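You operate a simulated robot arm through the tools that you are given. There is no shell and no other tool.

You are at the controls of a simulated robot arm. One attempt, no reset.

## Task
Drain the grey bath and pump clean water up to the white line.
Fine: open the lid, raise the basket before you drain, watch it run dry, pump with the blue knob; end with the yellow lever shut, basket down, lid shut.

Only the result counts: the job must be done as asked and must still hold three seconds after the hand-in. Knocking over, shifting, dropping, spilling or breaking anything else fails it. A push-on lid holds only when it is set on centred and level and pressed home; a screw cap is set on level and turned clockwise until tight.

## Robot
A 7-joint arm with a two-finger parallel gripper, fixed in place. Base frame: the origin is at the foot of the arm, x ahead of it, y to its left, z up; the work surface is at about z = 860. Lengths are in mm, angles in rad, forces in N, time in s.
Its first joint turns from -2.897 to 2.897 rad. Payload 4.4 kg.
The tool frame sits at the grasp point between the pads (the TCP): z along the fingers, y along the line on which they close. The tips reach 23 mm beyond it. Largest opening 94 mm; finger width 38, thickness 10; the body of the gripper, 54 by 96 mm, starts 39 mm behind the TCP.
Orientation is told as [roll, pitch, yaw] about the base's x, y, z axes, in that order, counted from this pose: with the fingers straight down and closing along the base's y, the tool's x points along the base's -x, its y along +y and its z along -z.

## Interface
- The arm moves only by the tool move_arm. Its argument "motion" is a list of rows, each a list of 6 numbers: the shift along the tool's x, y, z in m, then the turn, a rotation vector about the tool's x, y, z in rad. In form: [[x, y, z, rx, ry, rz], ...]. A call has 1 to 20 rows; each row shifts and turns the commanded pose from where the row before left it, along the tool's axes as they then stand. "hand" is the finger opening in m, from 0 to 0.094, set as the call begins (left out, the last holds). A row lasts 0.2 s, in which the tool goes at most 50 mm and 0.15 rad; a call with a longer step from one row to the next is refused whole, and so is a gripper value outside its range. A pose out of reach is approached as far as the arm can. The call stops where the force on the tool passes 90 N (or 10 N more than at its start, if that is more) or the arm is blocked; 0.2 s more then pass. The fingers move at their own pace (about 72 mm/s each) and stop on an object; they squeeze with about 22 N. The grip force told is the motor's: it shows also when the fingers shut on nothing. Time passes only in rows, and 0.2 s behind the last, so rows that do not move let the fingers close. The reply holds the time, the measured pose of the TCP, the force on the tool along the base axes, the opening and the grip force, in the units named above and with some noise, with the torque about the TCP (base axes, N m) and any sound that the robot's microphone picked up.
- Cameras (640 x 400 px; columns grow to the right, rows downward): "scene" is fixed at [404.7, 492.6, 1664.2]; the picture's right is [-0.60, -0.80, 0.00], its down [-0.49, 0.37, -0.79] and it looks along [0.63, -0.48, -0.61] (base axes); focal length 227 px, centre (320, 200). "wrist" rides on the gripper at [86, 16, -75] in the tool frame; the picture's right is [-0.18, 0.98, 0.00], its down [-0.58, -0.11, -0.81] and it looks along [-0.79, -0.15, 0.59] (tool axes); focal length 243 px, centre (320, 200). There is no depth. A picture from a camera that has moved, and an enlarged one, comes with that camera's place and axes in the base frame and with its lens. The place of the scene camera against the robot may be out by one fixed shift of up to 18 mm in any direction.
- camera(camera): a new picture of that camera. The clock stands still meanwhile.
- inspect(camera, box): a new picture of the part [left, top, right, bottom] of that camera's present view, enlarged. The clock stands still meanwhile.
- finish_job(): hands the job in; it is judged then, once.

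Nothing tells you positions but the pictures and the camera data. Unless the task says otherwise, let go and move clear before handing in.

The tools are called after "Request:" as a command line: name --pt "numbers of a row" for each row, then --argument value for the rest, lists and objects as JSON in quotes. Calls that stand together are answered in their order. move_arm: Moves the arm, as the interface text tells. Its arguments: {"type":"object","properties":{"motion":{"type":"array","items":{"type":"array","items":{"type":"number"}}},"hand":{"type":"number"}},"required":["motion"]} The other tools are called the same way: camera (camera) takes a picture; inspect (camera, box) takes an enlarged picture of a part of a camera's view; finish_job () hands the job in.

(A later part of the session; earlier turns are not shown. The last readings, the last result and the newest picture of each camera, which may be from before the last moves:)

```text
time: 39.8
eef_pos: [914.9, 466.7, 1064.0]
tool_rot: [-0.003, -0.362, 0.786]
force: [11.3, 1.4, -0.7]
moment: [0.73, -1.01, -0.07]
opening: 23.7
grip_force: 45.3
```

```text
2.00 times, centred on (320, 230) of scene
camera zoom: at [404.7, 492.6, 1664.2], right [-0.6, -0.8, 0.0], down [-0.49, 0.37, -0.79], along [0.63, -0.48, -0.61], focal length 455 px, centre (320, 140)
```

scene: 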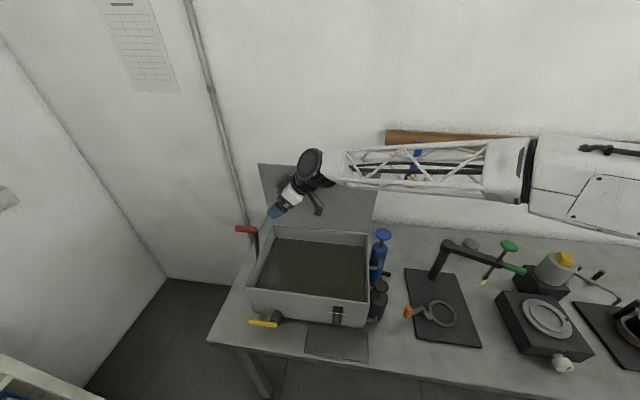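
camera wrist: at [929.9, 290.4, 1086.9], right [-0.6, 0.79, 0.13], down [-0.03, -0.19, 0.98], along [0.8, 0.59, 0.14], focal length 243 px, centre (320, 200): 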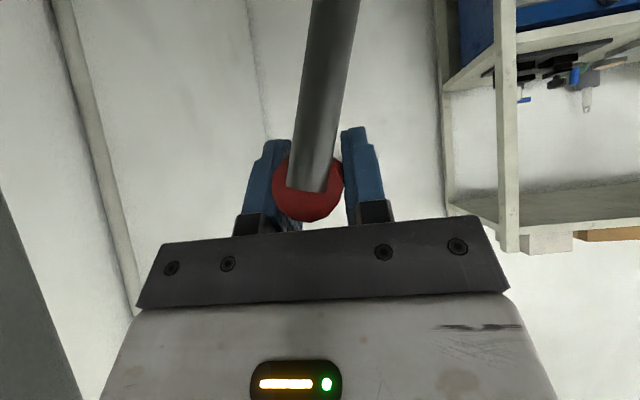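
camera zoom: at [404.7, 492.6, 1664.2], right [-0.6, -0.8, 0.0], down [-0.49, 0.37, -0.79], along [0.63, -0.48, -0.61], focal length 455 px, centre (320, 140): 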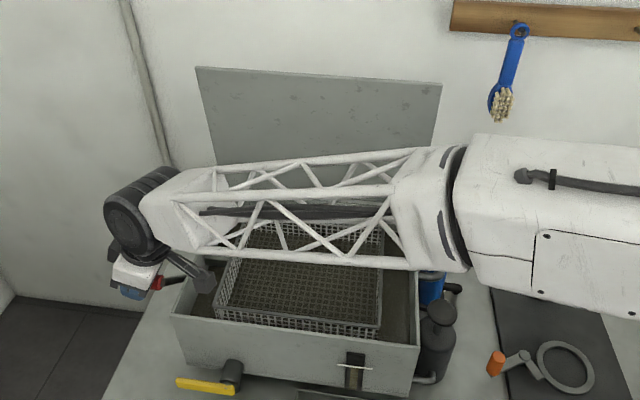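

Request:
move_arm --pt "0.0054 0.0158 0.0142 0 0.05 0" --pt "0.0054 0.0136 0.0165 0 0.05 0"

Request:
inspect --camera "scene" --box '[220, 130, 420, 330]'

```text
time: 40.4
eef_pos: [898.0, 485.4, 1037.1]
tool_rot: [-0.004, -0.271, 0.785]
force: [40.3, -37.7, 32.5]
moment: [-0.03, -0.46, -0.01]
opening: 24.0
grip_force: 44.7
```

```text
2.00 times, centred on (320, 230) of scene
camera zoom: at [404.7, 492.6, 1664.2], right [-0.6, -0.8, 0.0], down [-0.49, 0.37, -0.79], along [0.63, -0.48, -0.61], focal length 455 px, centre (320, 140)
```

zoom: 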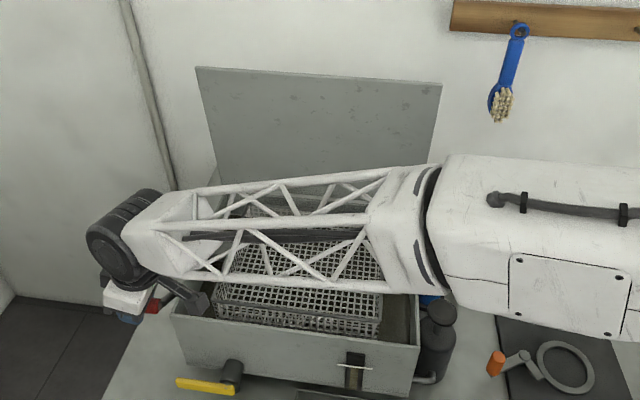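

Resistance has risen sharply at about −53°, so the crank seems to be at its stop with the basket out of the water. I'll open the fingers slightly and check that it holds.

Request:
move_arm --hand 0.036 --pt "0 0 0 0 0 0" --pt "0 0 0 0 0 0" --pt "0 0 0 0 0 0" --pt "0 0 0 0 0 0" --pt "0 0 0 0 0 0"

Request:
inspect --camera "scene" --box '[220, 130, 420, 330]'

Request:
camera --camera "wrist"

```text
time: 41.5
eef_pos: [893.8, 488.0, 1032.1]
tool_rot: [0.001, -0.264, 0.786]
force: [-1.2, 0.0, -0.3]
moment: [0.02, -0.01, -0.01]
opening: 36.1
grip_force: 0.2
```

```text
2.00 times, centred on (320, 230) of scene
camera zoom: at [404.7, 492.6, 1664.2], right [-0.6, -0.8, 0.0], down [-0.49, 0.37, -0.79], along [0.63, -0.48, -0.61], focal length 455 px, centre (320, 140)
```

zoom: 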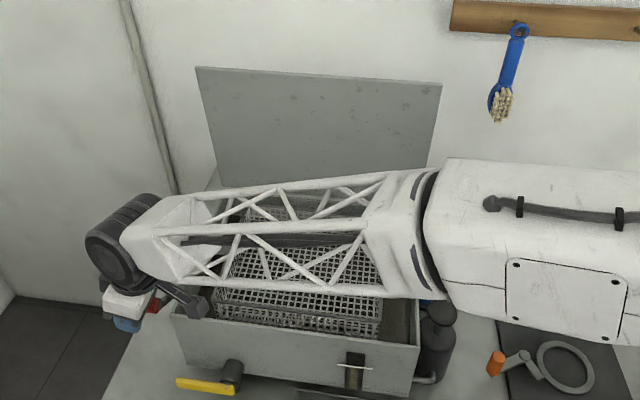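

```text
taken
camera wrist: at [810.4, 426.0, 1082.6], right [-0.57, 0.82, 0.05], down [0.33, 0.17, 0.93], along [0.76, 0.54, -0.36], focal length 243 px, centre (320, 200)
```

wrist: 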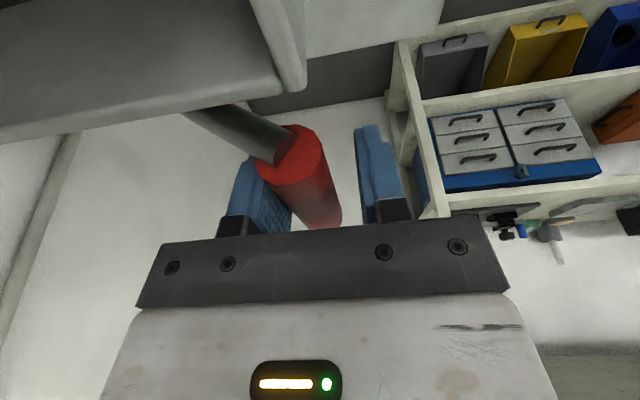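

The crank holds with no load on the tool. I'll open fully and withdraw upward.

Request:
move_arm --hand 0.06 --pt "0 0 0 0 0 0" --pt "0 0 -0.03 0 0 0" --pt "0 0 -0.04 0 0 0" --pt "0 0 -0.04 0 0 0" --pt "0.03 0 -0.02 0 0.13 0" --pt "0.04 0 0 0 0.134 0"

Request:
inspect --camera "scene" --box '[220, 130, 420, 330]'

Request:
camera --camera "wrist"

```text
time: 43.0
eef_pos: [822.1, 415.5, 1143.8]
tool_rot: [0.0, 0.003, 0.786]
force: [-0.1, 0.6, 0.5]
moment: [0.0, -0.01, 0.0]
opening: 60.0
grip_force: 0.0
```

```text
2.00 times, centred on (320, 230) of scene
camera zoom: at [404.7, 492.6, 1664.2], right [-0.6, -0.8, 0.0], down [-0.49, 0.37, -0.79], along [0.63, -0.48, -0.61], focal length 455 px, centre (320, 140)
```

zoom: 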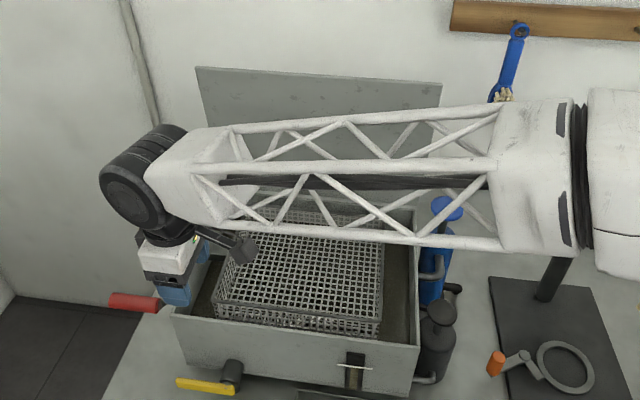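

```text
taken
camera wrist: at [749.4, 364.8, 1219.8], right [-0.56, 0.83, 0.0], down [0.49, 0.34, 0.8], along [0.66, 0.45, -0.59], focal length 243 px, centre (320, 200)
```

wrist: 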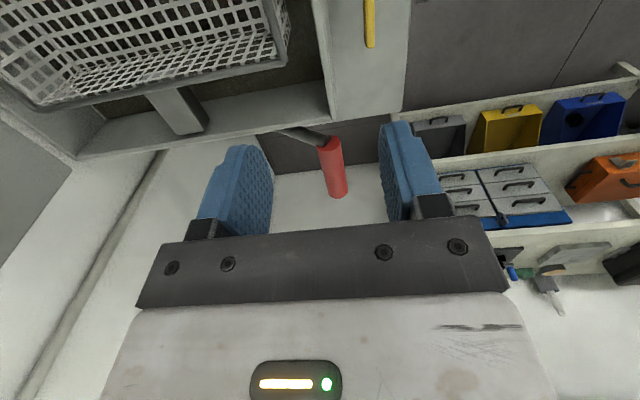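

The basket is up and staying there. Before turning the yellow lever I want a side look at the valve to be sure which way it turns, so I'll move the camera in front of the bath.

Request:
move_arm --hand 0.094 --pt "0.0313 0.0253 0 0 0 0" --pt "0.0313 0.0253 0 0 0 0" --pt "0.0313 0.0253 0 0 0 0" --pt "0.0313 0.0253 0 0 0 0" --pt "0 0 0.0347 0 0 0" --pt "0 0 0.0347 0 0 0" --pt "0 0 0.0347 0 0 0" --pt "0 0 0.0347 0 0 0"

Request:
camera --camera "wrist"

Request:
inspect --camera "wrist" --box '[220, 80, 420, 230]'

Request:
inspect --camera "scene" --box '[220, 290, 300, 340]'

```text
time: 44.8
eef_pos: [662.7, 398.2, 1006.0]
tool_rot: [0.002, 0.0, 0.786]
force: [0.6, 0.1, 0.8]
moment: [-0.02, -0.01, 0.0]
opening: 94.1
grip_force: 0.1
```

```text
taken
camera wrist: at [590.7, 348.0, 1081.8], right [-0.56, 0.83, 0.0], down [0.49, 0.33, 0.81], along [0.67, 0.45, -0.59], focal length 243 px, centre (320, 200)
```

wrist: 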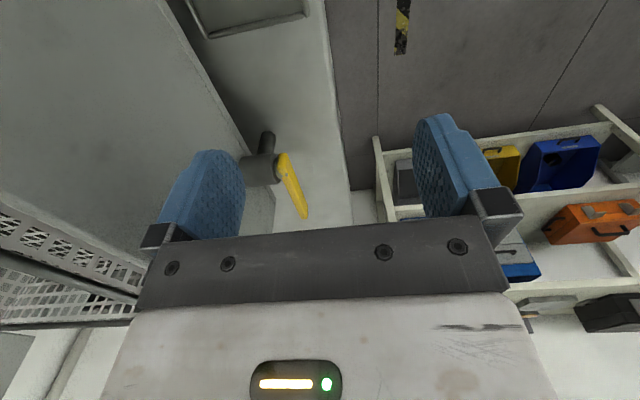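

```text
2.67 times, centred on (320, 155) of wrist
camera zoom: at [590.7, 348.0, 1081.8], right [-0.56, 0.83, 0.0], down [0.49, 0.33, 0.81], along [0.67, 0.45, -0.59], focal length 647 px, centre (320, 320)
```

zoom: 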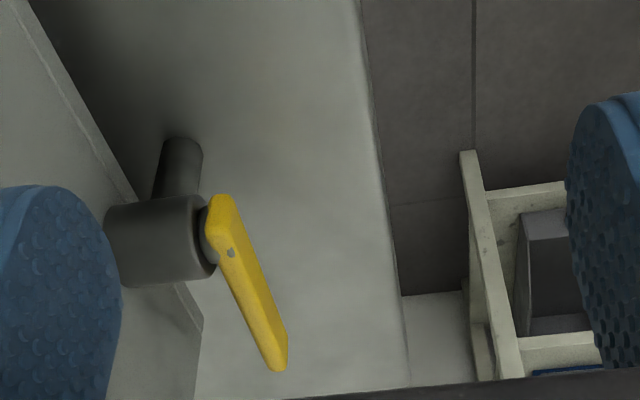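

```text
8.00 times, centred on (260, 315) of scene
camera zoom: at [404.7, 492.6, 1664.2], right [-0.6, -0.8, 0.0], down [-0.49, 0.37, -0.79], along [0.63, -0.48, -0.61], focal length 1820 px, centre (800, -720)
```

zoom: 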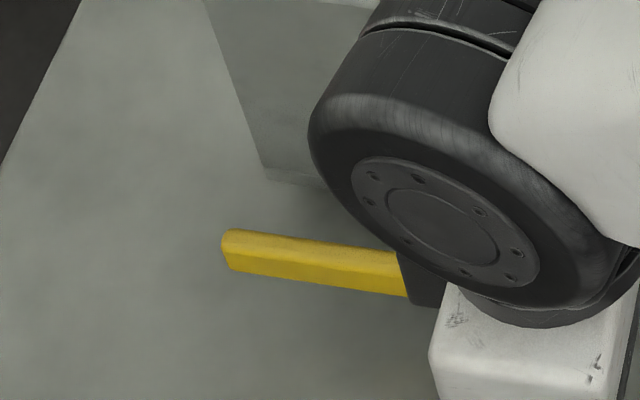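

Now it is clear: the valve axis points out of the front face, and the lever turns in a vertical plane. It now points left, which is shut, with the bench below it, so it must open upward. I'll go above the lever's outer part with a slight lean away from the bath.

Request:
move_arm --hand 0.045 --pt "0 0 0 0.1 0 0" --pt "0 0 0 0.1 0 0" --pt "-0.0345 -0.01295 0.0016 0 0 0" --pt "-0.0345 -0.01295 0.0016 0 0 0" --pt "-0.0345 -0.01295 0.0016 0 0 0" --pt "-0.0345 -0.01295 0.0016 0 0 0"

Request:
camera --camera "wrist"

```text
time: 46.1
eef_pos: [796.9, 458.8, 1009.7]
tool_rot: [-0.201, -0.001, 0.785]
force: [-0.4, 0.5, -0.2]
moment: [-0.03, -0.05, 0.0]
opening: 45.0
grip_force: 0.0
```

```text
taken
camera wrist: at [714.0, 419.3, 1080.0], right [-0.55, 0.81, -0.2], down [0.37, 0.45, 0.81], along [0.75, 0.37, -0.55], focal length 243 px, centre (320, 200)
```

wrist: 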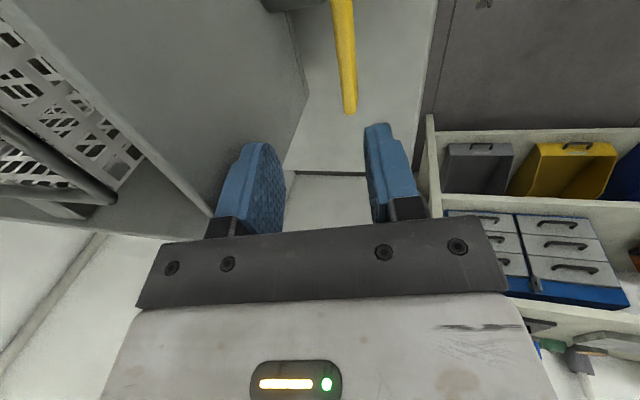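

Request:
move_arm --pt "0 0.0054 0.0255 0 0 0" --pt "0 0.0054 0.0255 0 0 0" --pt "0 0.0052 0.025 0 0 0"

Request:
camera --camera "wrist"

```text
time: 47.0
eef_pos: [797.2, 458.5, 931.1]
tool_rot: [-0.201, -0.001, 0.785]
force: [0.3, 0.0, 0.3]
moment: [0.04, 0.0, -0.01]
opening: 45.1
grip_force: 0.1
```

```text
taken
camera wrist: at [713.9, 419.2, 1001.6], right [-0.55, 0.81, -0.2], down [0.37, 0.45, 0.81], along [0.75, 0.37, -0.55], focal length 243 px, centre (320, 200)
```

wrist: 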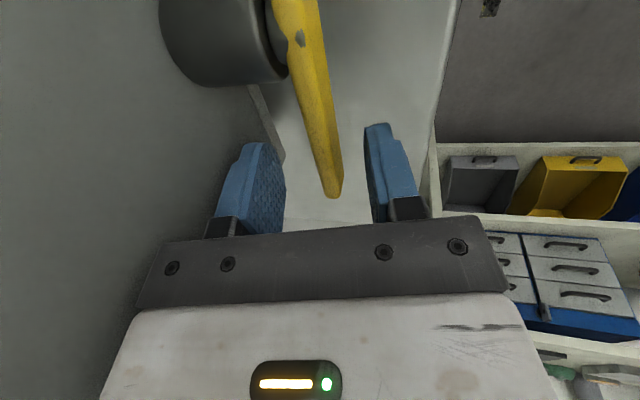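

The lever's end lies between the fingers, so I'll close on it.

Request:
move_arm --hand 0.0 --pt "0 0 0 0 0 0" --pt "0 0 0 0 0 0" --pt "0 0 0 0 0 0"

Request:
camera --camera "wrist"

```text
time: 47.8
eef_pos: [793.8, 462.9, 929.3]
tool_rot: [-0.2, 0.003, 0.787]
force: [-59.4, 51.4, -6.5]
moment: [1.73, 0.97, -0.34]
opening: 12.8
grip_force: 44.7
```

```text
taken
camera wrist: at [711.6, 421.5, 1000.4], right [-0.55, 0.81, -0.2], down [0.37, 0.45, 0.81], along [0.74, 0.37, -0.55], focal length 243 px, centre (320, 200)
```

wrist: 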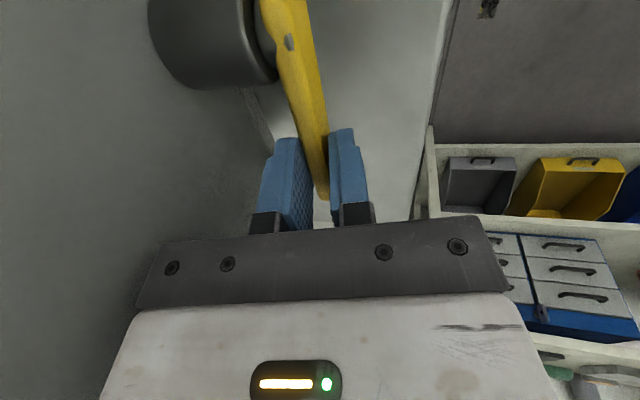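

The lever sits a few mm nearer the front than the finger centre. I'll shift to relieve the side force, then try a small lift.

Request:
move_arm --pt "0 0.0055 0.001 0 0 0" --pt "0 0 0 0 0 0"

```text
time: 48.4
eef_pos: [794.9, 461.1, 929.5]
tool_rot: [-0.201, 0.001, 0.783]
force: [-20.1, 6.3, 0.3]
moment: [0.6, 0.88, 0.79]
opening: 12.6
grip_force: 45.0
```

Request:
move_arm --pt "0.0002 -0.001 -0.0052 0 0 0" --pt "0.0007 -0.0011 -0.0052 0 0 0"

Request:
camera --camera "wrist"

```text
time: 49.0
eef_pos: [792.1, 461.4, 940.5]
tool_rot: [-0.201, 0.001, 0.783]
force: [7.8, -12.2, -12.6]
moment: [0.69, -0.16, -0.77]
opening: 12.2
grip_force: 44.7
```

```text
taken
camera wrist: at [710.2, 421.6, 1010.6], right [-0.55, 0.81, -0.2], down [0.37, 0.45, 0.81], along [0.75, 0.37, -0.55], focal length 243 px, centre (320, 200)
```

wrist: 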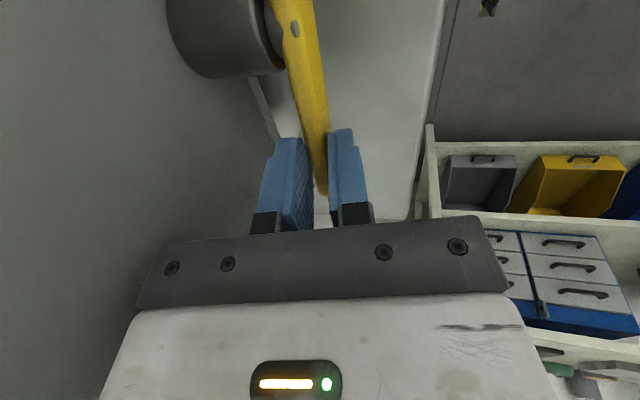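

The lever follows upward with little resistance. I'll continue the arc.

Request:
move_arm --pt "0.0028 -0.00205 -0.0101 0 0 0" --pt "0.0045 -0.0019 -0.0094 0 0 0" --pt "0.0061 -0.0017 -0.0085 0 0 0"

Request:
camera --camera "wrist"

Request:
inspect --camera "scene" --box '[220, 200, 420, 370]'

```text
time: 49.8
eef_pos: [783.1, 452.5, 969.1]
tool_rot: [-0.2, 0.001, 0.784]
force: [0.5, -1.5, -0.3]
moment: [0.07, 0.04, -0.03]
opening: 0.1
grip_force: 42.6
```

```text
taken
camera wrist: at [699.8, 412.3, 1040.4], right [-0.55, 0.81, -0.2], down [0.37, 0.45, 0.81], along [0.75, 0.37, -0.55], focal length 243 px, centre (320, 200)
```

wrist: 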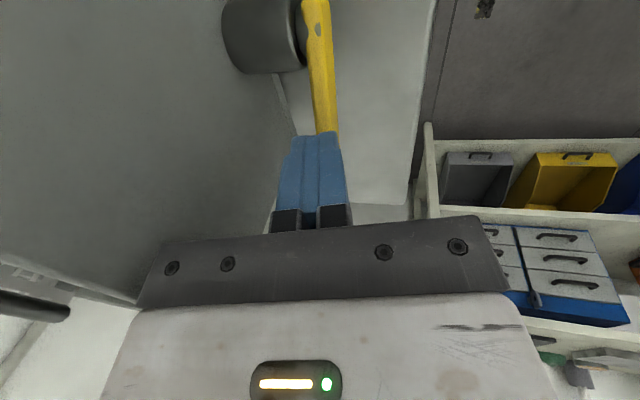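

```text
2.35 times, centred on (320, 285) of scene
camera zoom: at [404.7, 492.6, 1664.2], right [-0.6, -0.8, 0.0], down [-0.49, 0.37, -0.79], along [0.63, -0.48, -0.61], focal length 535 px, centre (320, 0)
```

zoom: 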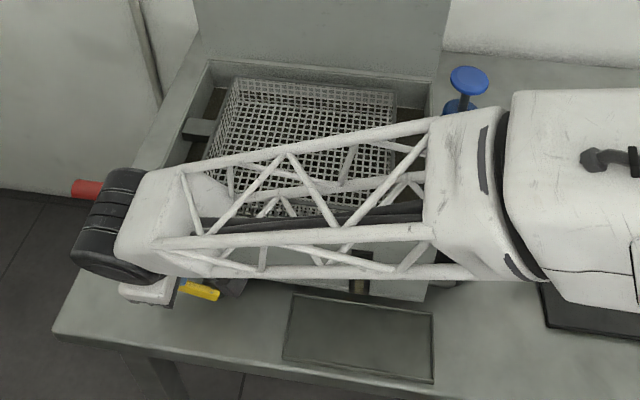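

The grip slipped off the lever. I'll rise and look at where the lever now stands.

Request:
move_arm --hand 0.045 --pt "0 -0.006 -0.03 0 0 0" --pt "0 -0.006 -0.03 0 0 0"

Request:
camera --camera "wrist"

Request:
inspect --camera "wrist" --box '[240, 0, 440, 150]'

```text
time: 50.4
eef_pos: [782.3, 454.0, 1028.5]
tool_rot: [-0.201, 0.001, 0.787]
force: [0.0, -0.7, -0.4]
moment: [0.01, 0.0, 0.01]
opening: 44.9
grip_force: 0.1
```

```text
taken
camera wrist: at [699.8, 413.6, 1100.5], right [-0.55, 0.81, -0.2], down [0.37, 0.45, 0.81], along [0.75, 0.37, -0.55], focal length 243 px, centre (320, 200)
```

wrist: 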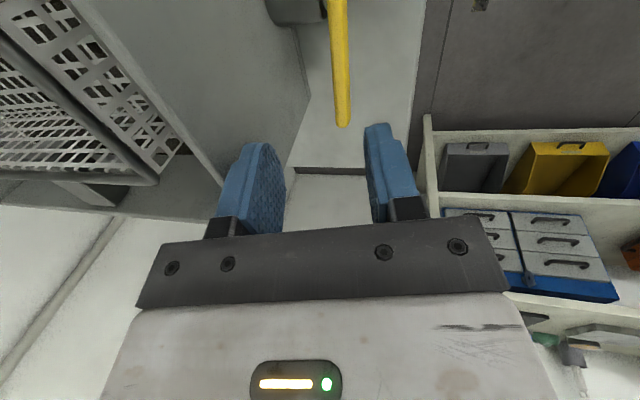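

```text
2.67 times, centred on (340, 75) of wrist
camera zoom: at [699.8, 413.6, 1100.5], right [-0.55, 0.81, -0.2], down [0.37, 0.45, 0.81], along [0.75, 0.37, -0.55], focal length 647 px, centre (267, 533)
```

zoom: 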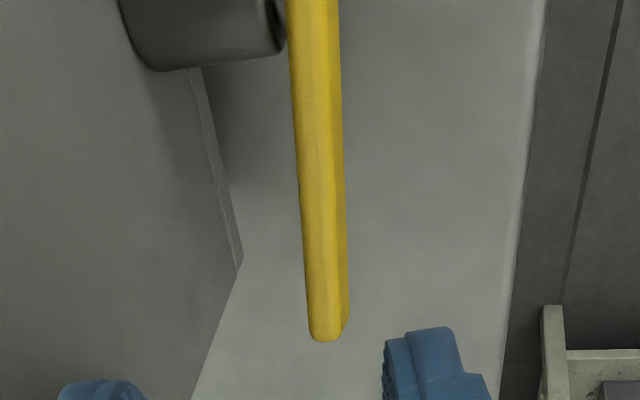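

The lever seems to have turned up about 14° before the fingers slipped. I'll change method and come from the front with closed fingers under the lever to push it up. For that I'll turn the wrist so the camera stays on top.

Request:
move_arm --hand 0.0 --pt "0 0.047 -0.015 0 0 0" --pt "0 0.047 -0.015 0 0 0" --pt "0 0 0 -0.1 0 0" --pt "0 0 0 -0.1 0 0" --pt "0 0 0 0 0 -0.1428" --pt "0 0 0 0 0 -0.1428" --pt "0 0 0 0 0 -0.1428" --pt "0 0 0 0 0 -0.1428" --pt "0 0 0 0 0 -0.1428" --pt "0 0 0 0 0 -0.1428" --pt "0 0 0 0 0 -0.1428" --pt "0 0 0 0 0 -0.1428" --pt "0 0 0 0 0 -0.1428" --pt "0 0 0 0 0 -0.1428" --pt "0 0 0 0 0 -0.1428"

Request:
camera --camera "wrist"

Request:
camera --camera "scene"

```text
time: 53.5
eef_pos: [712.6, 523.0, 1041.2]
tool_rot: [-0.002, 0.0, 2.358]
force: [1.2, 0.2, 0.8]
moment: [-0.03, 0.0, 0.02]
opening: 0.0
grip_force: 22.0
```

```text
taken
camera wrist: at [763.2, 449.8, 1116.4], right [-0.82, -0.57, 0.0], down [-0.33, 0.49, 0.81], along [-0.46, 0.66, -0.59], focal length 243 px, centre (320, 200)
```

wrist: 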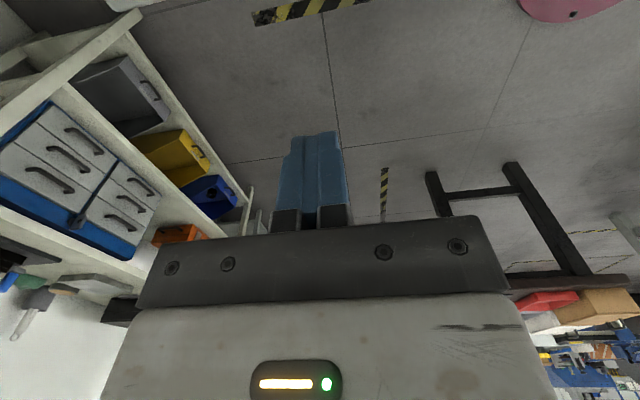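

```text
taken
```

scene: 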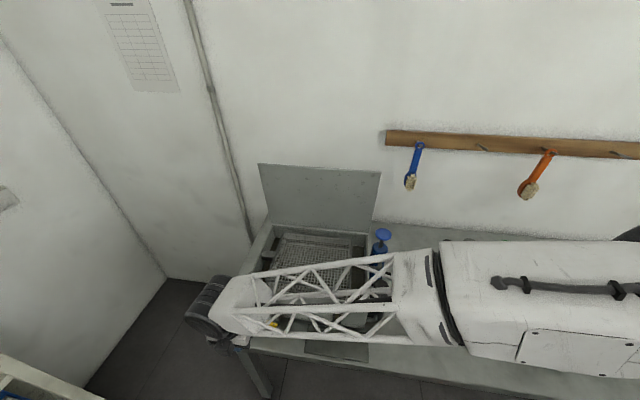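

Request:
move_arm --pt "0 0 0 0 0.131 0" --pt "0 0 0 0 0.131 0" --pt "0 0 0 0 0.131 0" --pt "0 0 0 0 0.131 0" --pt "0 0 0 0 0.131 0" --pt "0 0 0 0 0.131 0" --pt "0 0 0 0 0.131 0" --pt "0 0 0 0 0.13 0"

Request:
camera --camera "wrist"

Request:
inspect --camera "scene" --box '[170, 240, 370, 390]'

```text
time: 55.4
eef_pos: [713.3, 522.3, 1041.9]
tool_rot: [-0.003, 1.05, 2.355]
force: [-0.6, 0.3, 0.2]
moment: [-0.01, -0.02, 0.01]
opening: 0.0
grip_force: 22.1
```

```text
taken
camera wrist: at [686.5, 526.0, 1154.1], right [-0.76, -0.63, -0.16], down [-0.62, 0.78, -0.1], along [0.19, 0.02, -0.98], focal length 243 px, centre (320, 200)
```

wrist: 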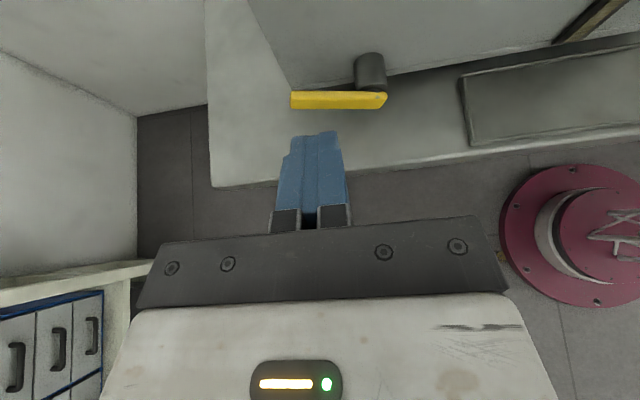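

```text
2.67 times, centred on (270, 315) of scene
camera zoom: at [404.7, 492.6, 1664.2], right [-0.6, -0.8, 0.0], down [-0.49, 0.37, -0.79], along [0.63, -0.48, -0.61], focal length 606 px, centre (453, -107)
```

zoom: 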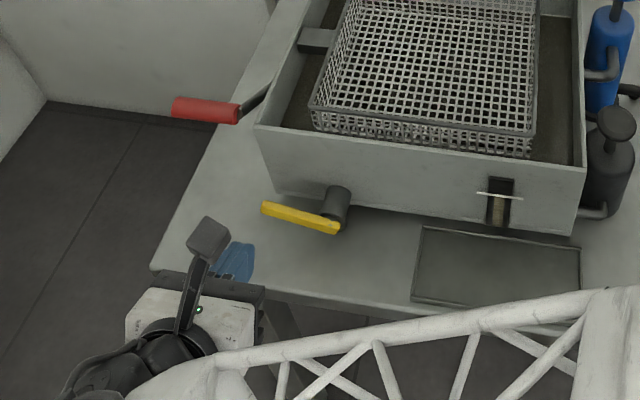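

The view is good now: the lever is visibly tilted up a little and the finger stack stands clear in front. Let me check the gauge as well.

Request:
inspect --camera "scene" --box '[320, 290, 380, 330]'

Request:
move_arm --pt "-0.0298 -0.0058 0.0189 0 0 0" --pt "-0.0298 -0.0058 0.0189 0 0 0" --pt "-0.0298 -0.0058 0.0189 0 0 0" --pt "-0.0298 -0.0058 0.0189 0 0 0"

Request:
camera --camera "wrist"

Request:
inspect --camera "scene" --box '[170, 240, 370, 390]'

```text
10.00 times, centred on (350, 310) of scene
camera zoom: at [404.7, 492.6, 1664.2], right [-0.6, -0.8, 0.0], down [-0.49, 0.37, -0.79], along [0.63, -0.48, -0.61], focal length 2274 px, centre (20, -900)
```

zoom: 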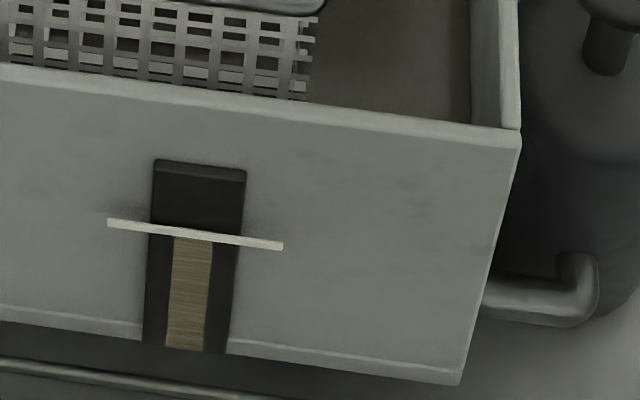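

```text
time: 56.4
eef_pos: [733.2, 535.3, 899.1]
tool_rot: [-0.003, 1.046, 2.355]
force: [0.9, -0.4, 0.6]
moment: [0.04, 0.02, 0.0]
opening: 0.0
grip_force: 22.0
```

```text
taken
camera wrist: at [706.4, 538.5, 1012.6], right [-0.76, -0.63, -0.16], down [-0.62, 0.78, -0.1], along [0.19, 0.02, -0.98], focal length 243 px, centre (320, 200)
```

wrist: 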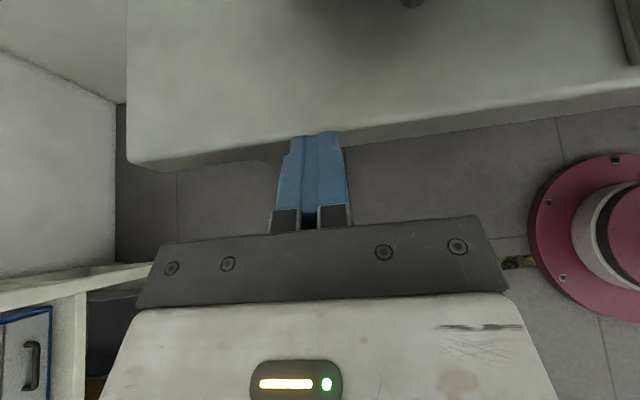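

```text
2.67 times, centred on (270, 315) of scene
camera zoom: at [404.7, 492.6, 1664.2], right [-0.6, -0.8, 0.0], down [-0.49, 0.37, -0.79], along [0.63, -0.48, -0.61], focal length 606 px, centre (453, -107)
```

zoom: 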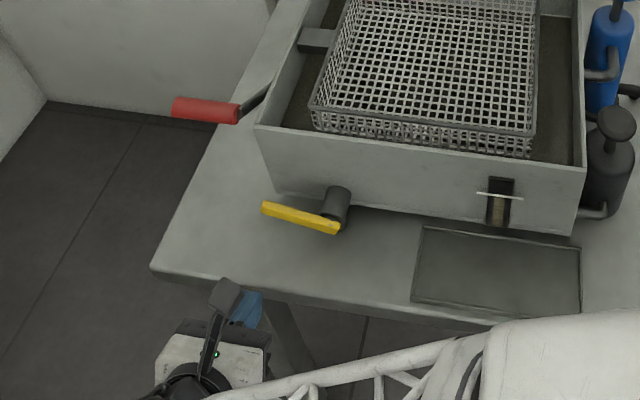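

The lever hasn't opened the drain yet, since the level is still at the line. I'll slide the fingertips forward under it.

Request:
move_arm --pt "0.0125 0 0.02165 0 0 0" --pt "0.0125 0 0.02165 0 0 0" --pt "0.01 0 0.0173 0 0 0"

Request:
camera --camera "wrist"

Request:
inspect --camera "scene" --box '[170, 240, 370, 390]'

```text
time: 57.1
eef_pos: [782.5, 485.5, 898.6]
tool_rot: [0.001, 1.049, 2.356]
force: [0.7, -0.2, 0.9]
moment: [0.0, -0.05, -0.01]
opening: 0.0
grip_force: 21.8
```

```text
taken
camera wrist: at [755.9, 488.7, 1012.4], right [-0.76, -0.63, -0.16], down [-0.62, 0.78, -0.1], along [0.19, 0.02, -0.98], focal length 243 px, centre (320, 200)
```

wrist: 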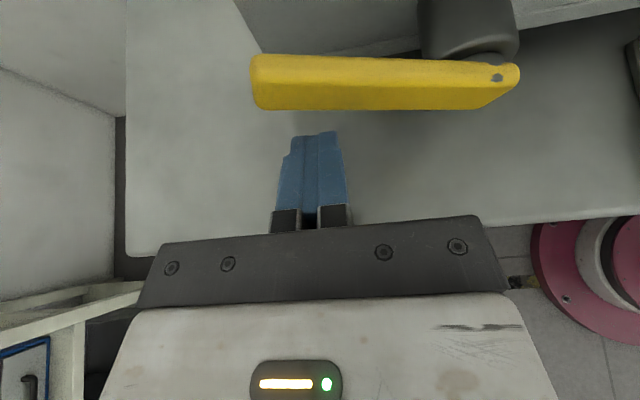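

```text
2.67 times, centred on (270, 315) of scene
camera zoom: at [404.7, 492.6, 1664.2], right [-0.6, -0.8, 0.0], down [-0.49, 0.37, -0.79], along [0.63, -0.48, -0.61], focal length 606 px, centre (453, -107)
```

zoom: 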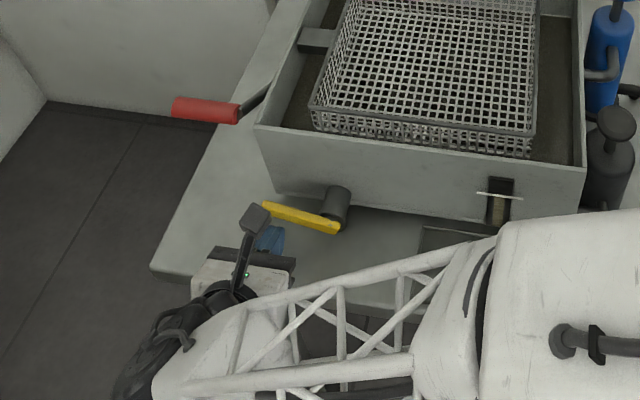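

Request:
move_arm --pt "0.009 0 0.0156 0 0 0" --pt "0.0081 -0.0007 -0.0047 0 0 0" --pt "0.0074 0.0011 -0.0043 0 0 0" --pt "0.0088 0.0029 -0.0051 0 0 0"

Request:
camera --camera "wrist"

Request:
inspect --camera "scene" --box '[170, 240, 370, 390]'

```text
time: 58.1
eef_pos: [794.1, 471.5, 927.9]
tool_rot: [0.003, 1.049, 2.356]
force: [0.2, 0.3, 0.0]
moment: [-0.02, -0.01, -0.03]
opening: 0.1
grip_force: 21.8
```

```text
taken
camera wrist: at [766.7, 474.0, 1040.8], right [-0.76, -0.63, -0.16], down [-0.62, 0.78, -0.1], along [0.19, 0.02, -0.98], focal length 243 px, centre (320, 200)
```

wrist: 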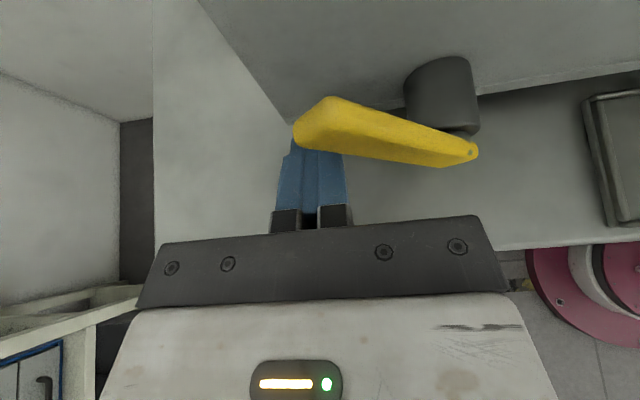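

```text
2.67 times, centred on (270, 315) of scene
camera zoom: at [404.7, 492.6, 1664.2], right [-0.6, -0.8, 0.0], down [-0.49, 0.37, -0.79], along [0.63, -0.48, -0.61], focal length 606 px, centre (453, -107)
```

zoom: 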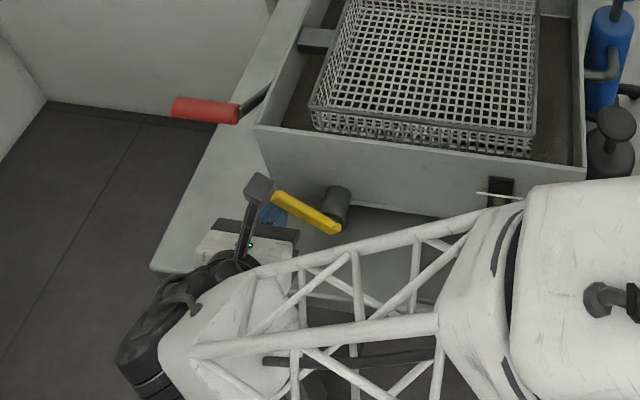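

The lever is climbing smoothly, now at about 30°. I'll continue pushing it along the arc.

Request:
move_arm --pt "0.0082 0.0046 -0.0048 0 0 0" --pt "0.0074 0.0063 -0.0043 0 0 0" --pt "0.0063 0.0076 -0.0037 0 0 0"

Request:
camera --camera "wrist"

Request:
inspect --camera "scene" --box '[170, 240, 370, 390]'

```text
time: 59.0
eef_pos: [778.9, 457.1, 954.2]
tool_rot: [0.003, 1.047, 2.358]
force: [0.9, -0.2, 0.0]
moment: [-0.01, 0.03, -0.02]
opening: 0.1
grip_force: 22.0
```

```text
taken
camera wrist: at [753.7, 460.8, 1066.5], right [-0.76, -0.63, -0.16], down [-0.62, 0.78, -0.1], along [0.19, 0.02, -0.98], focal length 243 px, centre (320, 200)
```

wrist: 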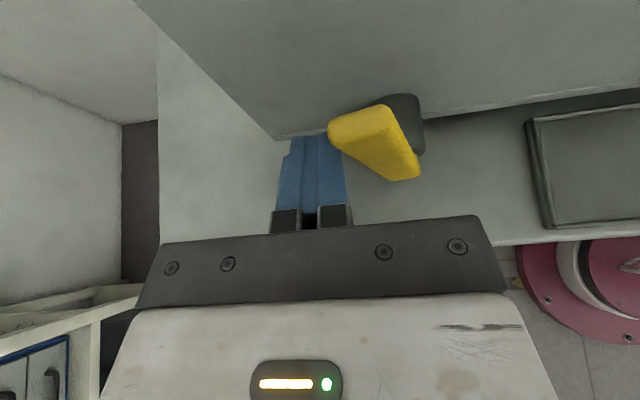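

```text
2.67 times, centred on (270, 315) of scene
camera zoom: at [404.7, 492.6, 1664.2], right [-0.6, -0.8, 0.0], down [-0.49, 0.37, -0.79], along [0.63, -0.48, -0.61], focal length 606 px, centre (453, -107)
```

zoom: 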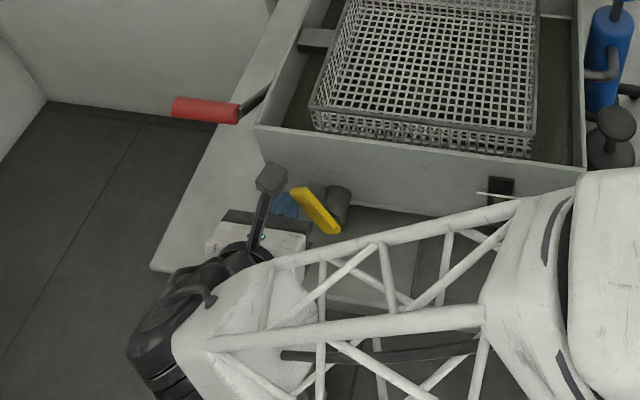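

Request:
move_arm --pt "0.0051 0.0088 -0.003 0 0 0" --pt "0.0037 0.0096 -0.0022 0 0 0" --pt "0.0023 0.0103 -0.0013 0 0 0"

Request:
camera --camera "wrist"

Request:
inspect --camera "scene" --box '[170, 240, 370, 390]'

```text
time: 59.8
eef_pos: [764.2, 441.9, 964.8]
tool_rot: [-0.008, 1.046, 2.358]
force: [47.6, 32.6, -20.8]
moment: [0.08, 0.14, 0.48]
opening: 0.0
grip_force: 22.1
stopped in row 3: the force on the tool passed its limit at 114 N (the readings are from after the stop); the commanded pose is now the measured one
```

```text
taken
camera wrist: at [737.0, 444.4, 1077.8], right [-0.75, -0.64, -0.16], down [-0.63, 0.77, -0.1], along [0.19, 0.03, -0.98], focal length 243 px, centre (320, 200)
```

wrist: 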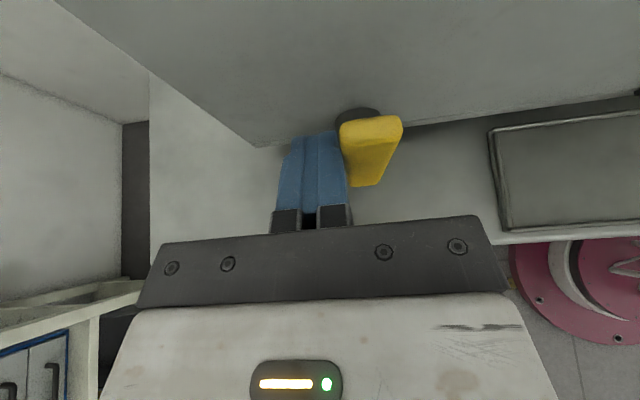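

```text
2.67 times, centred on (270, 315) of scene
camera zoom: at [404.7, 492.6, 1664.2], right [-0.6, -0.8, 0.0], down [-0.49, 0.37, -0.79], along [0.63, -0.48, -0.61], focal length 606 px, centre (453, -107)
```

zoom: 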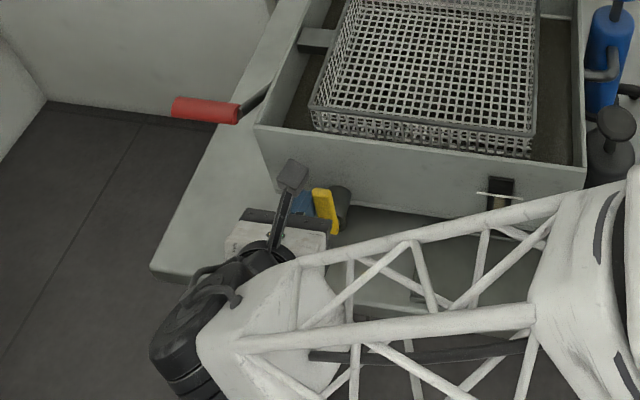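

The lever is now upright against its stop, so the drain is open. I'll back the fingers off and watch the level.

Request:
move_arm --pt "0 -0.012 0 0 0 0" --pt "-0.0175 0 -0.0303 0 0 0" --pt "-0.0175 0 -0.0303 0 0 0" --pt "-0.0175 0 -0.0303 0 0 0" --pt "0.02 -0.02 -0.02 0 0 0"

Request:
inspect --camera "scene" --box '[220, 200, 420, 370]'

Request:
inspect --camera "scene" --box '[320, 290, 380, 330]'

```text
time: 61.0
eef_pos: [705.3, 542.6, 993.4]
tool_rot: [-0.005, 1.048, 2.356]
force: [0.1, 1.1, 0.4]
moment: [0.01, -0.03, 0.01]
opening: 0.1
grip_force: 21.8
```

```text
2.35 times, centred on (320, 285) of scene
camera zoom: at [404.7, 492.6, 1664.2], right [-0.6, -0.8, 0.0], down [-0.49, 0.37, -0.79], along [0.63, -0.48, -0.61], focal length 535 px, centre (320, 0)
```

zoom: 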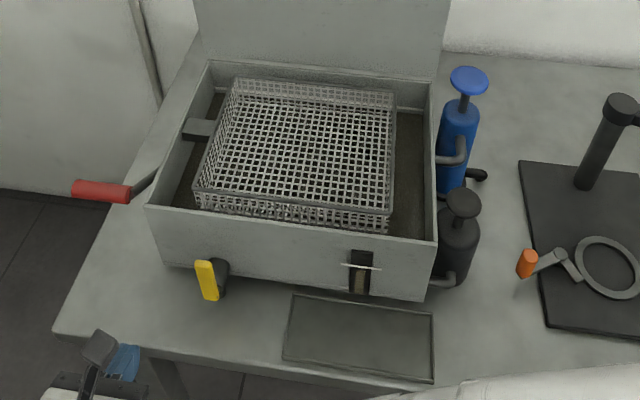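

```text
10.00 times, centred on (350, 310) of scene
camera zoom: at [404.7, 492.6, 1664.2], right [-0.6, -0.8, 0.0], down [-0.49, 0.37, -0.79], along [0.63, -0.48, -0.61], focal length 2274 px, centre (20, -900)
```

zoom: 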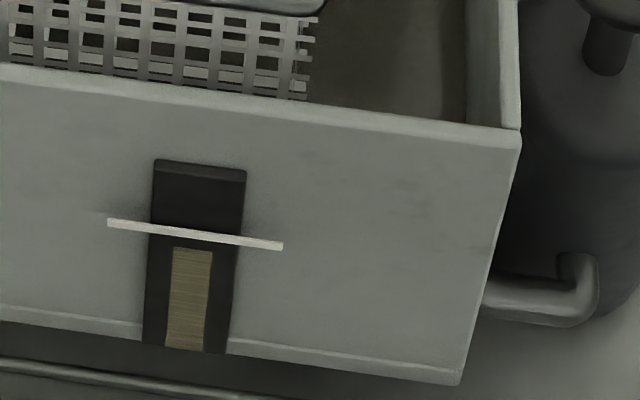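

The level in the gauge has started to drop. I'll wait in place and keep watching.

Request:
move_arm --pt "0 0 0 0 0 0" --pt "0 0 0 0 0 0" --pt "0 0 0 0 0 0" --pt "0 0 0 0 0 0" --pt "0 0 0 0 0 0" --pt "0 0 0 0 0 0" --pt "0 0 0 0 0 0" --pt "0 0 0 0 0 0" --pt "0 0 0 0 0 0" --pt "0 0 0 0 0 0" --pt "0 0 0 0 0 0" --pt "0 0 0 0 0 0" --pt "0 0 0 0 0 0" --pt "0 0 0 0 0 0" --pt "0 0 0 0 0 0" --pt "0 0 0 0 0 0" --pt "0 0 0 0 0 0" --pt "0 0 0 0 0 0" --pt "0 0 0 0 0 0" --pt "0 0 0 0 0 0"

Request:
inspect --camera "scene" --box '[320, 290, 380, 330]'

Request:
inspect --camera "scene" --box '[220, 200, 420, 370]'

```text
time: 65.2
eef_pos: [706.1, 541.5, 993.8]
tool_rot: [-0.007, 1.047, 2.357]
force: [-0.1, 0.2, -0.2]
moment: [0.03, 0.03, 0.0]
opening: 0.0
grip_force: 22.0
```

```text
10.00 times, centred on (350, 310) of scene
camera zoom: at [404.7, 492.6, 1664.2], right [-0.6, -0.8, 0.0], down [-0.49, 0.37, -0.79], along [0.63, -0.48, -0.61], focal length 2274 px, centre (20, -900)
```

zoom: 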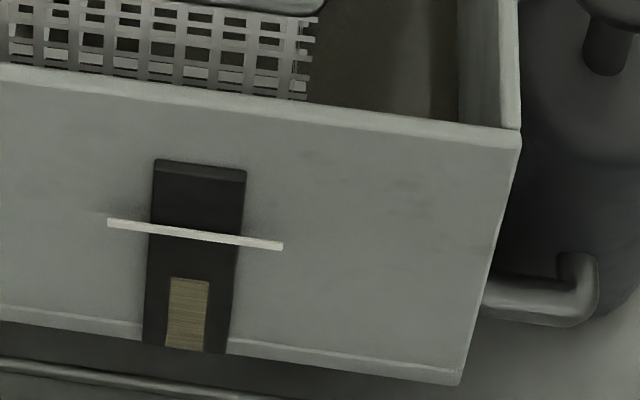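

```text
2.35 times, centred on (320, 285) of scene
camera zoom: at [404.7, 492.6, 1664.2], right [-0.6, -0.8, 0.0], down [-0.49, 0.37, -0.79], along [0.63, -0.48, -0.61], focal length 535 px, centre (320, 0)
```

zoom: 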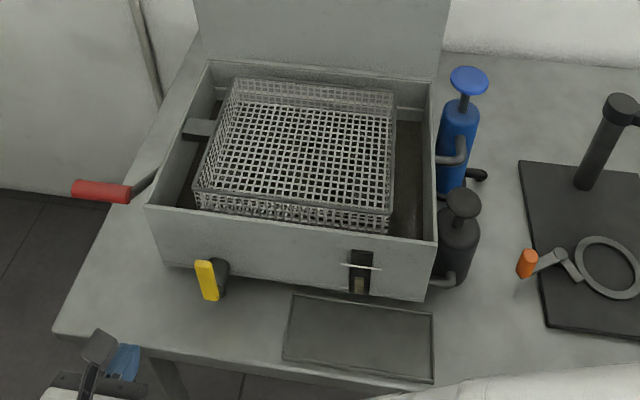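

Request:
move_arm --pt "0 0 0 0 0 0" --pt "0 0 0 0 0 0" --pt "0 0 0 0 0 0" --pt "0 0 0 0 0 0" --pt "0 0 0 0 0 0" --pt "0 0 0 0 0 0" --pt "0 0 0 0 0 0" --pt "0 0 0 0 0 0" --pt "0 0 0 0 0 0" --pt "0 0 0 0 0 0" --pt "0 0 0 0 0 0" --pt "0 0 0 0 0 0" --pt "0 0 0 0 0 0" --pt "0 0 0 0 0 0" --pt "0 0 0 0 0 0" --pt "0 0 0 0 0 0" --pt "0 0 0 0 0 0" --pt "0 0 0 0 0 0" --pt "0 0 0 0 0 0" --pt "0 0 0 0 0 0"

Request:
move_arm --pt "0 0 0 0 0 0" --pt "0 0 0 0 0 0" --pt "0 0 0 0 0 0" --pt "0 0 0 0 0 0" --pt "0 0 0 0 0 0" --pt "0 0 0 0 0 0" --pt "0 0 0 0 0 0" --pt "0 0 0 0 0 0" --pt "0 0 0 0 0 0" --pt "0 0 0 0 0 0" --pt "0 0 0 0 0 0" --pt "0 0 0 0 0 0" --pt "0 0 0 0 0 0" --pt "0 0 0 0 0 0" --pt "0 0 0 0 0 0" --pt "0 0 0 0 0 0" --pt "0 0 0 0 0 0" --pt "0 0 0 0 0 0" --pt "0 0 0 0 0 0" --pt "0 0 0 0 0 0"

Request:
inspect --camera "scene" --box '[320, 290, 380, 330]'

Request:
inspect --camera "scene" --box '[220, 200, 420, 370]'

```text
time: 69.4
eef_pos: [705.9, 541.1, 993.3]
tool_rot: [-0.007, 1.047, 2.356]
force: [-0.2, -0.3, 0.3]
moment: [-0.04, 0.03, -0.01]
opening: 0.0
grip_force: 22.0
```

```text
time: 73.6
eef_pos: [704.5, 540.9, 994.1]
tool_rot: [-0.004, 1.047, 2.356]
force: [0.5, -0.2, 0.8]
moment: [0.0, -0.02, -0.01]
opening: 0.2
grip_force: 22.1
```

```text
10.00 times, centred on (350, 310) of scene
camera zoom: at [404.7, 492.6, 1664.2], right [-0.6, -0.8, 0.0], down [-0.49, 0.37, -0.79], along [0.63, -0.48, -0.61], focal length 2274 px, centre (20, -900)
```

zoom: 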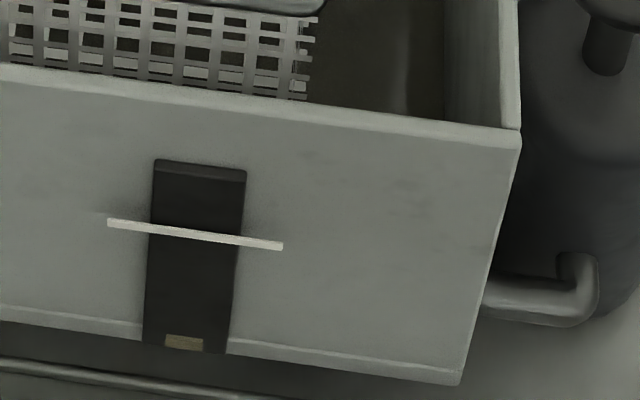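

```text
2.35 times, centred on (320, 285) of scene
camera zoom: at [404.7, 492.6, 1664.2], right [-0.6, -0.8, 0.0], down [-0.49, 0.37, -0.79], along [0.63, -0.48, -0.61], focal length 535 px, centre (320, 0)
```

zoom: 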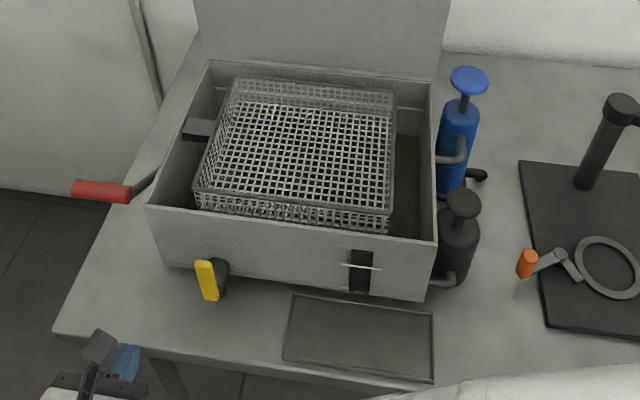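

Only a trace is left at the bottom of the gauge, so I'll keep waiting until it is really dry.

Request:
move_arm --pt "0 0 0 0 0 0" --pt "0 0 0 0 0 0" --pt "0 0 0 0 0 0" --pt "0 0 0 0 0 0" --pt "0 0 0 0 0 0" --pt "0 0 0 0 0 0" --pt "0 0 0 0 0 0" --pt "0 0 0 0 0 0" --pt "0 0 0 0 0 0" --pt "0 0 0 0 0 0" --pt "0 0 0 0 0 0" --pt "0 0 0 0 0 0" --pt "0 0 0 0 0 0" --pt "0 0 0 0 0 0" --pt "0 0 0 0 0 0" --pt "0 0 0 0 0 0" --pt "0 0 0 0 0 0" --pt "0 0 0 0 0 0" --pt "0 0 0 0 0 0" --pt "0 0 0 0 0 0"

Request:
inspect --camera "scene" --box '[320, 290, 380, 330]'

Request:
inspect --camera "scene" --box '[220, 200, 420, 370]'

```text
time: 77.8
eef_pos: [705.9, 541.9, 994.5]
tool_rot: [-0.008, 1.046, 2.356]
force: [0.1, 0.3, -0.2]
moment: [0.03, 0.01, 0.01]
opening: 0.1
grip_force: 22.0
```

```text
10.00 times, centred on (350, 310) of scene
camera zoom: at [404.7, 492.6, 1664.2], right [-0.6, -0.8, 0.0], down [-0.49, 0.37, -0.79], along [0.63, -0.48, -0.61], focal length 2274 px, centre (20, -900)
```

zoom: 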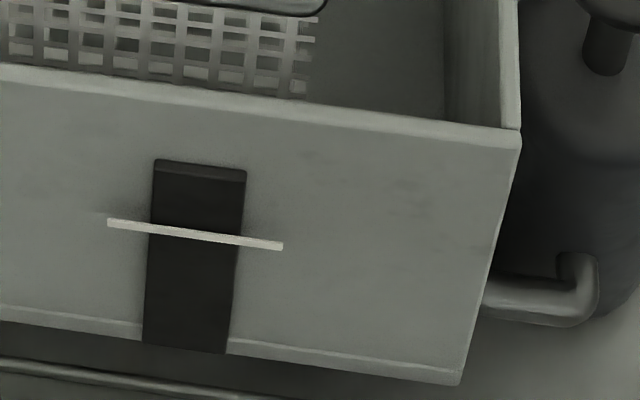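

```text
2.35 times, centred on (320, 285) of scene
camera zoom: at [404.7, 492.6, 1664.2], right [-0.6, -0.8, 0.0], down [-0.49, 0.37, -0.79], along [0.63, -0.48, -0.61], focal length 535 px, centre (320, 0)
```

zoom: 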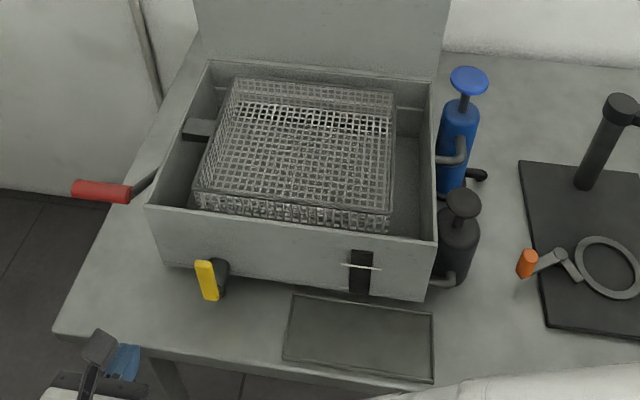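

The gauge and the tub are dry. Now I'll shut the yellow lever by bringing the fingers in on its right side and sweeping it over and down.

Request:
move_arm --pt "0.0036 0.0323 -0.0021 0 0 0" --pt "0.0036 0.0323 -0.0021 0 0 0" --pt "0.0036 0.0323 -0.0021 0 0 0" --pt "0.0187 0 0.0323 0 0 0" --pt "0.0187 0 0.0323 0 0 0" --pt "0.0187 0 0.0323 0 0 0"

Request:
camera --camera "wrist"

Request:
inspect --camera "scene" --box '[170, 240, 370, 390]'

```text
time: 79.2
eef_pos: [715.8, 394.8, 1005.5]
tool_rot: [-0.005, 1.047, 2.36]
force: [0.1, -0.3, 1.6]
moment: [0.0, 0.01, 0.0]
opening: 0.0
grip_force: 22.3
```

```text
taken
camera wrist: at [690.1, 397.1, 1118.8], right [-0.76, -0.63, -0.16], down [-0.63, 0.77, -0.1], along [0.19, 0.03, -0.98], focal length 243 px, centre (320, 200)
```

wrist: 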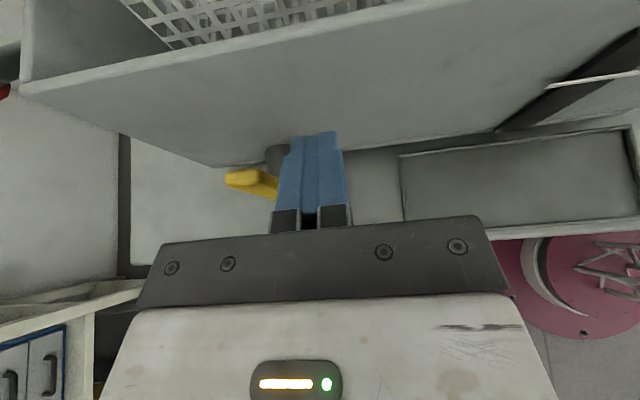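

```text
2.67 times, centred on (270, 315) of scene
camera zoom: at [404.7, 492.6, 1664.2], right [-0.6, -0.8, 0.0], down [-0.49, 0.37, -0.79], along [0.63, -0.48, -0.61], focal length 606 px, centre (453, -107)
```

zoom: 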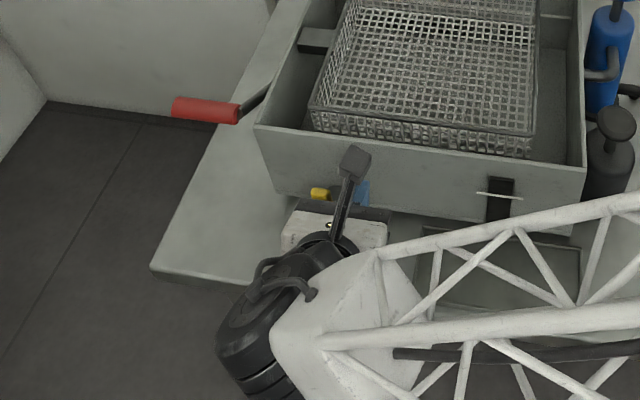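

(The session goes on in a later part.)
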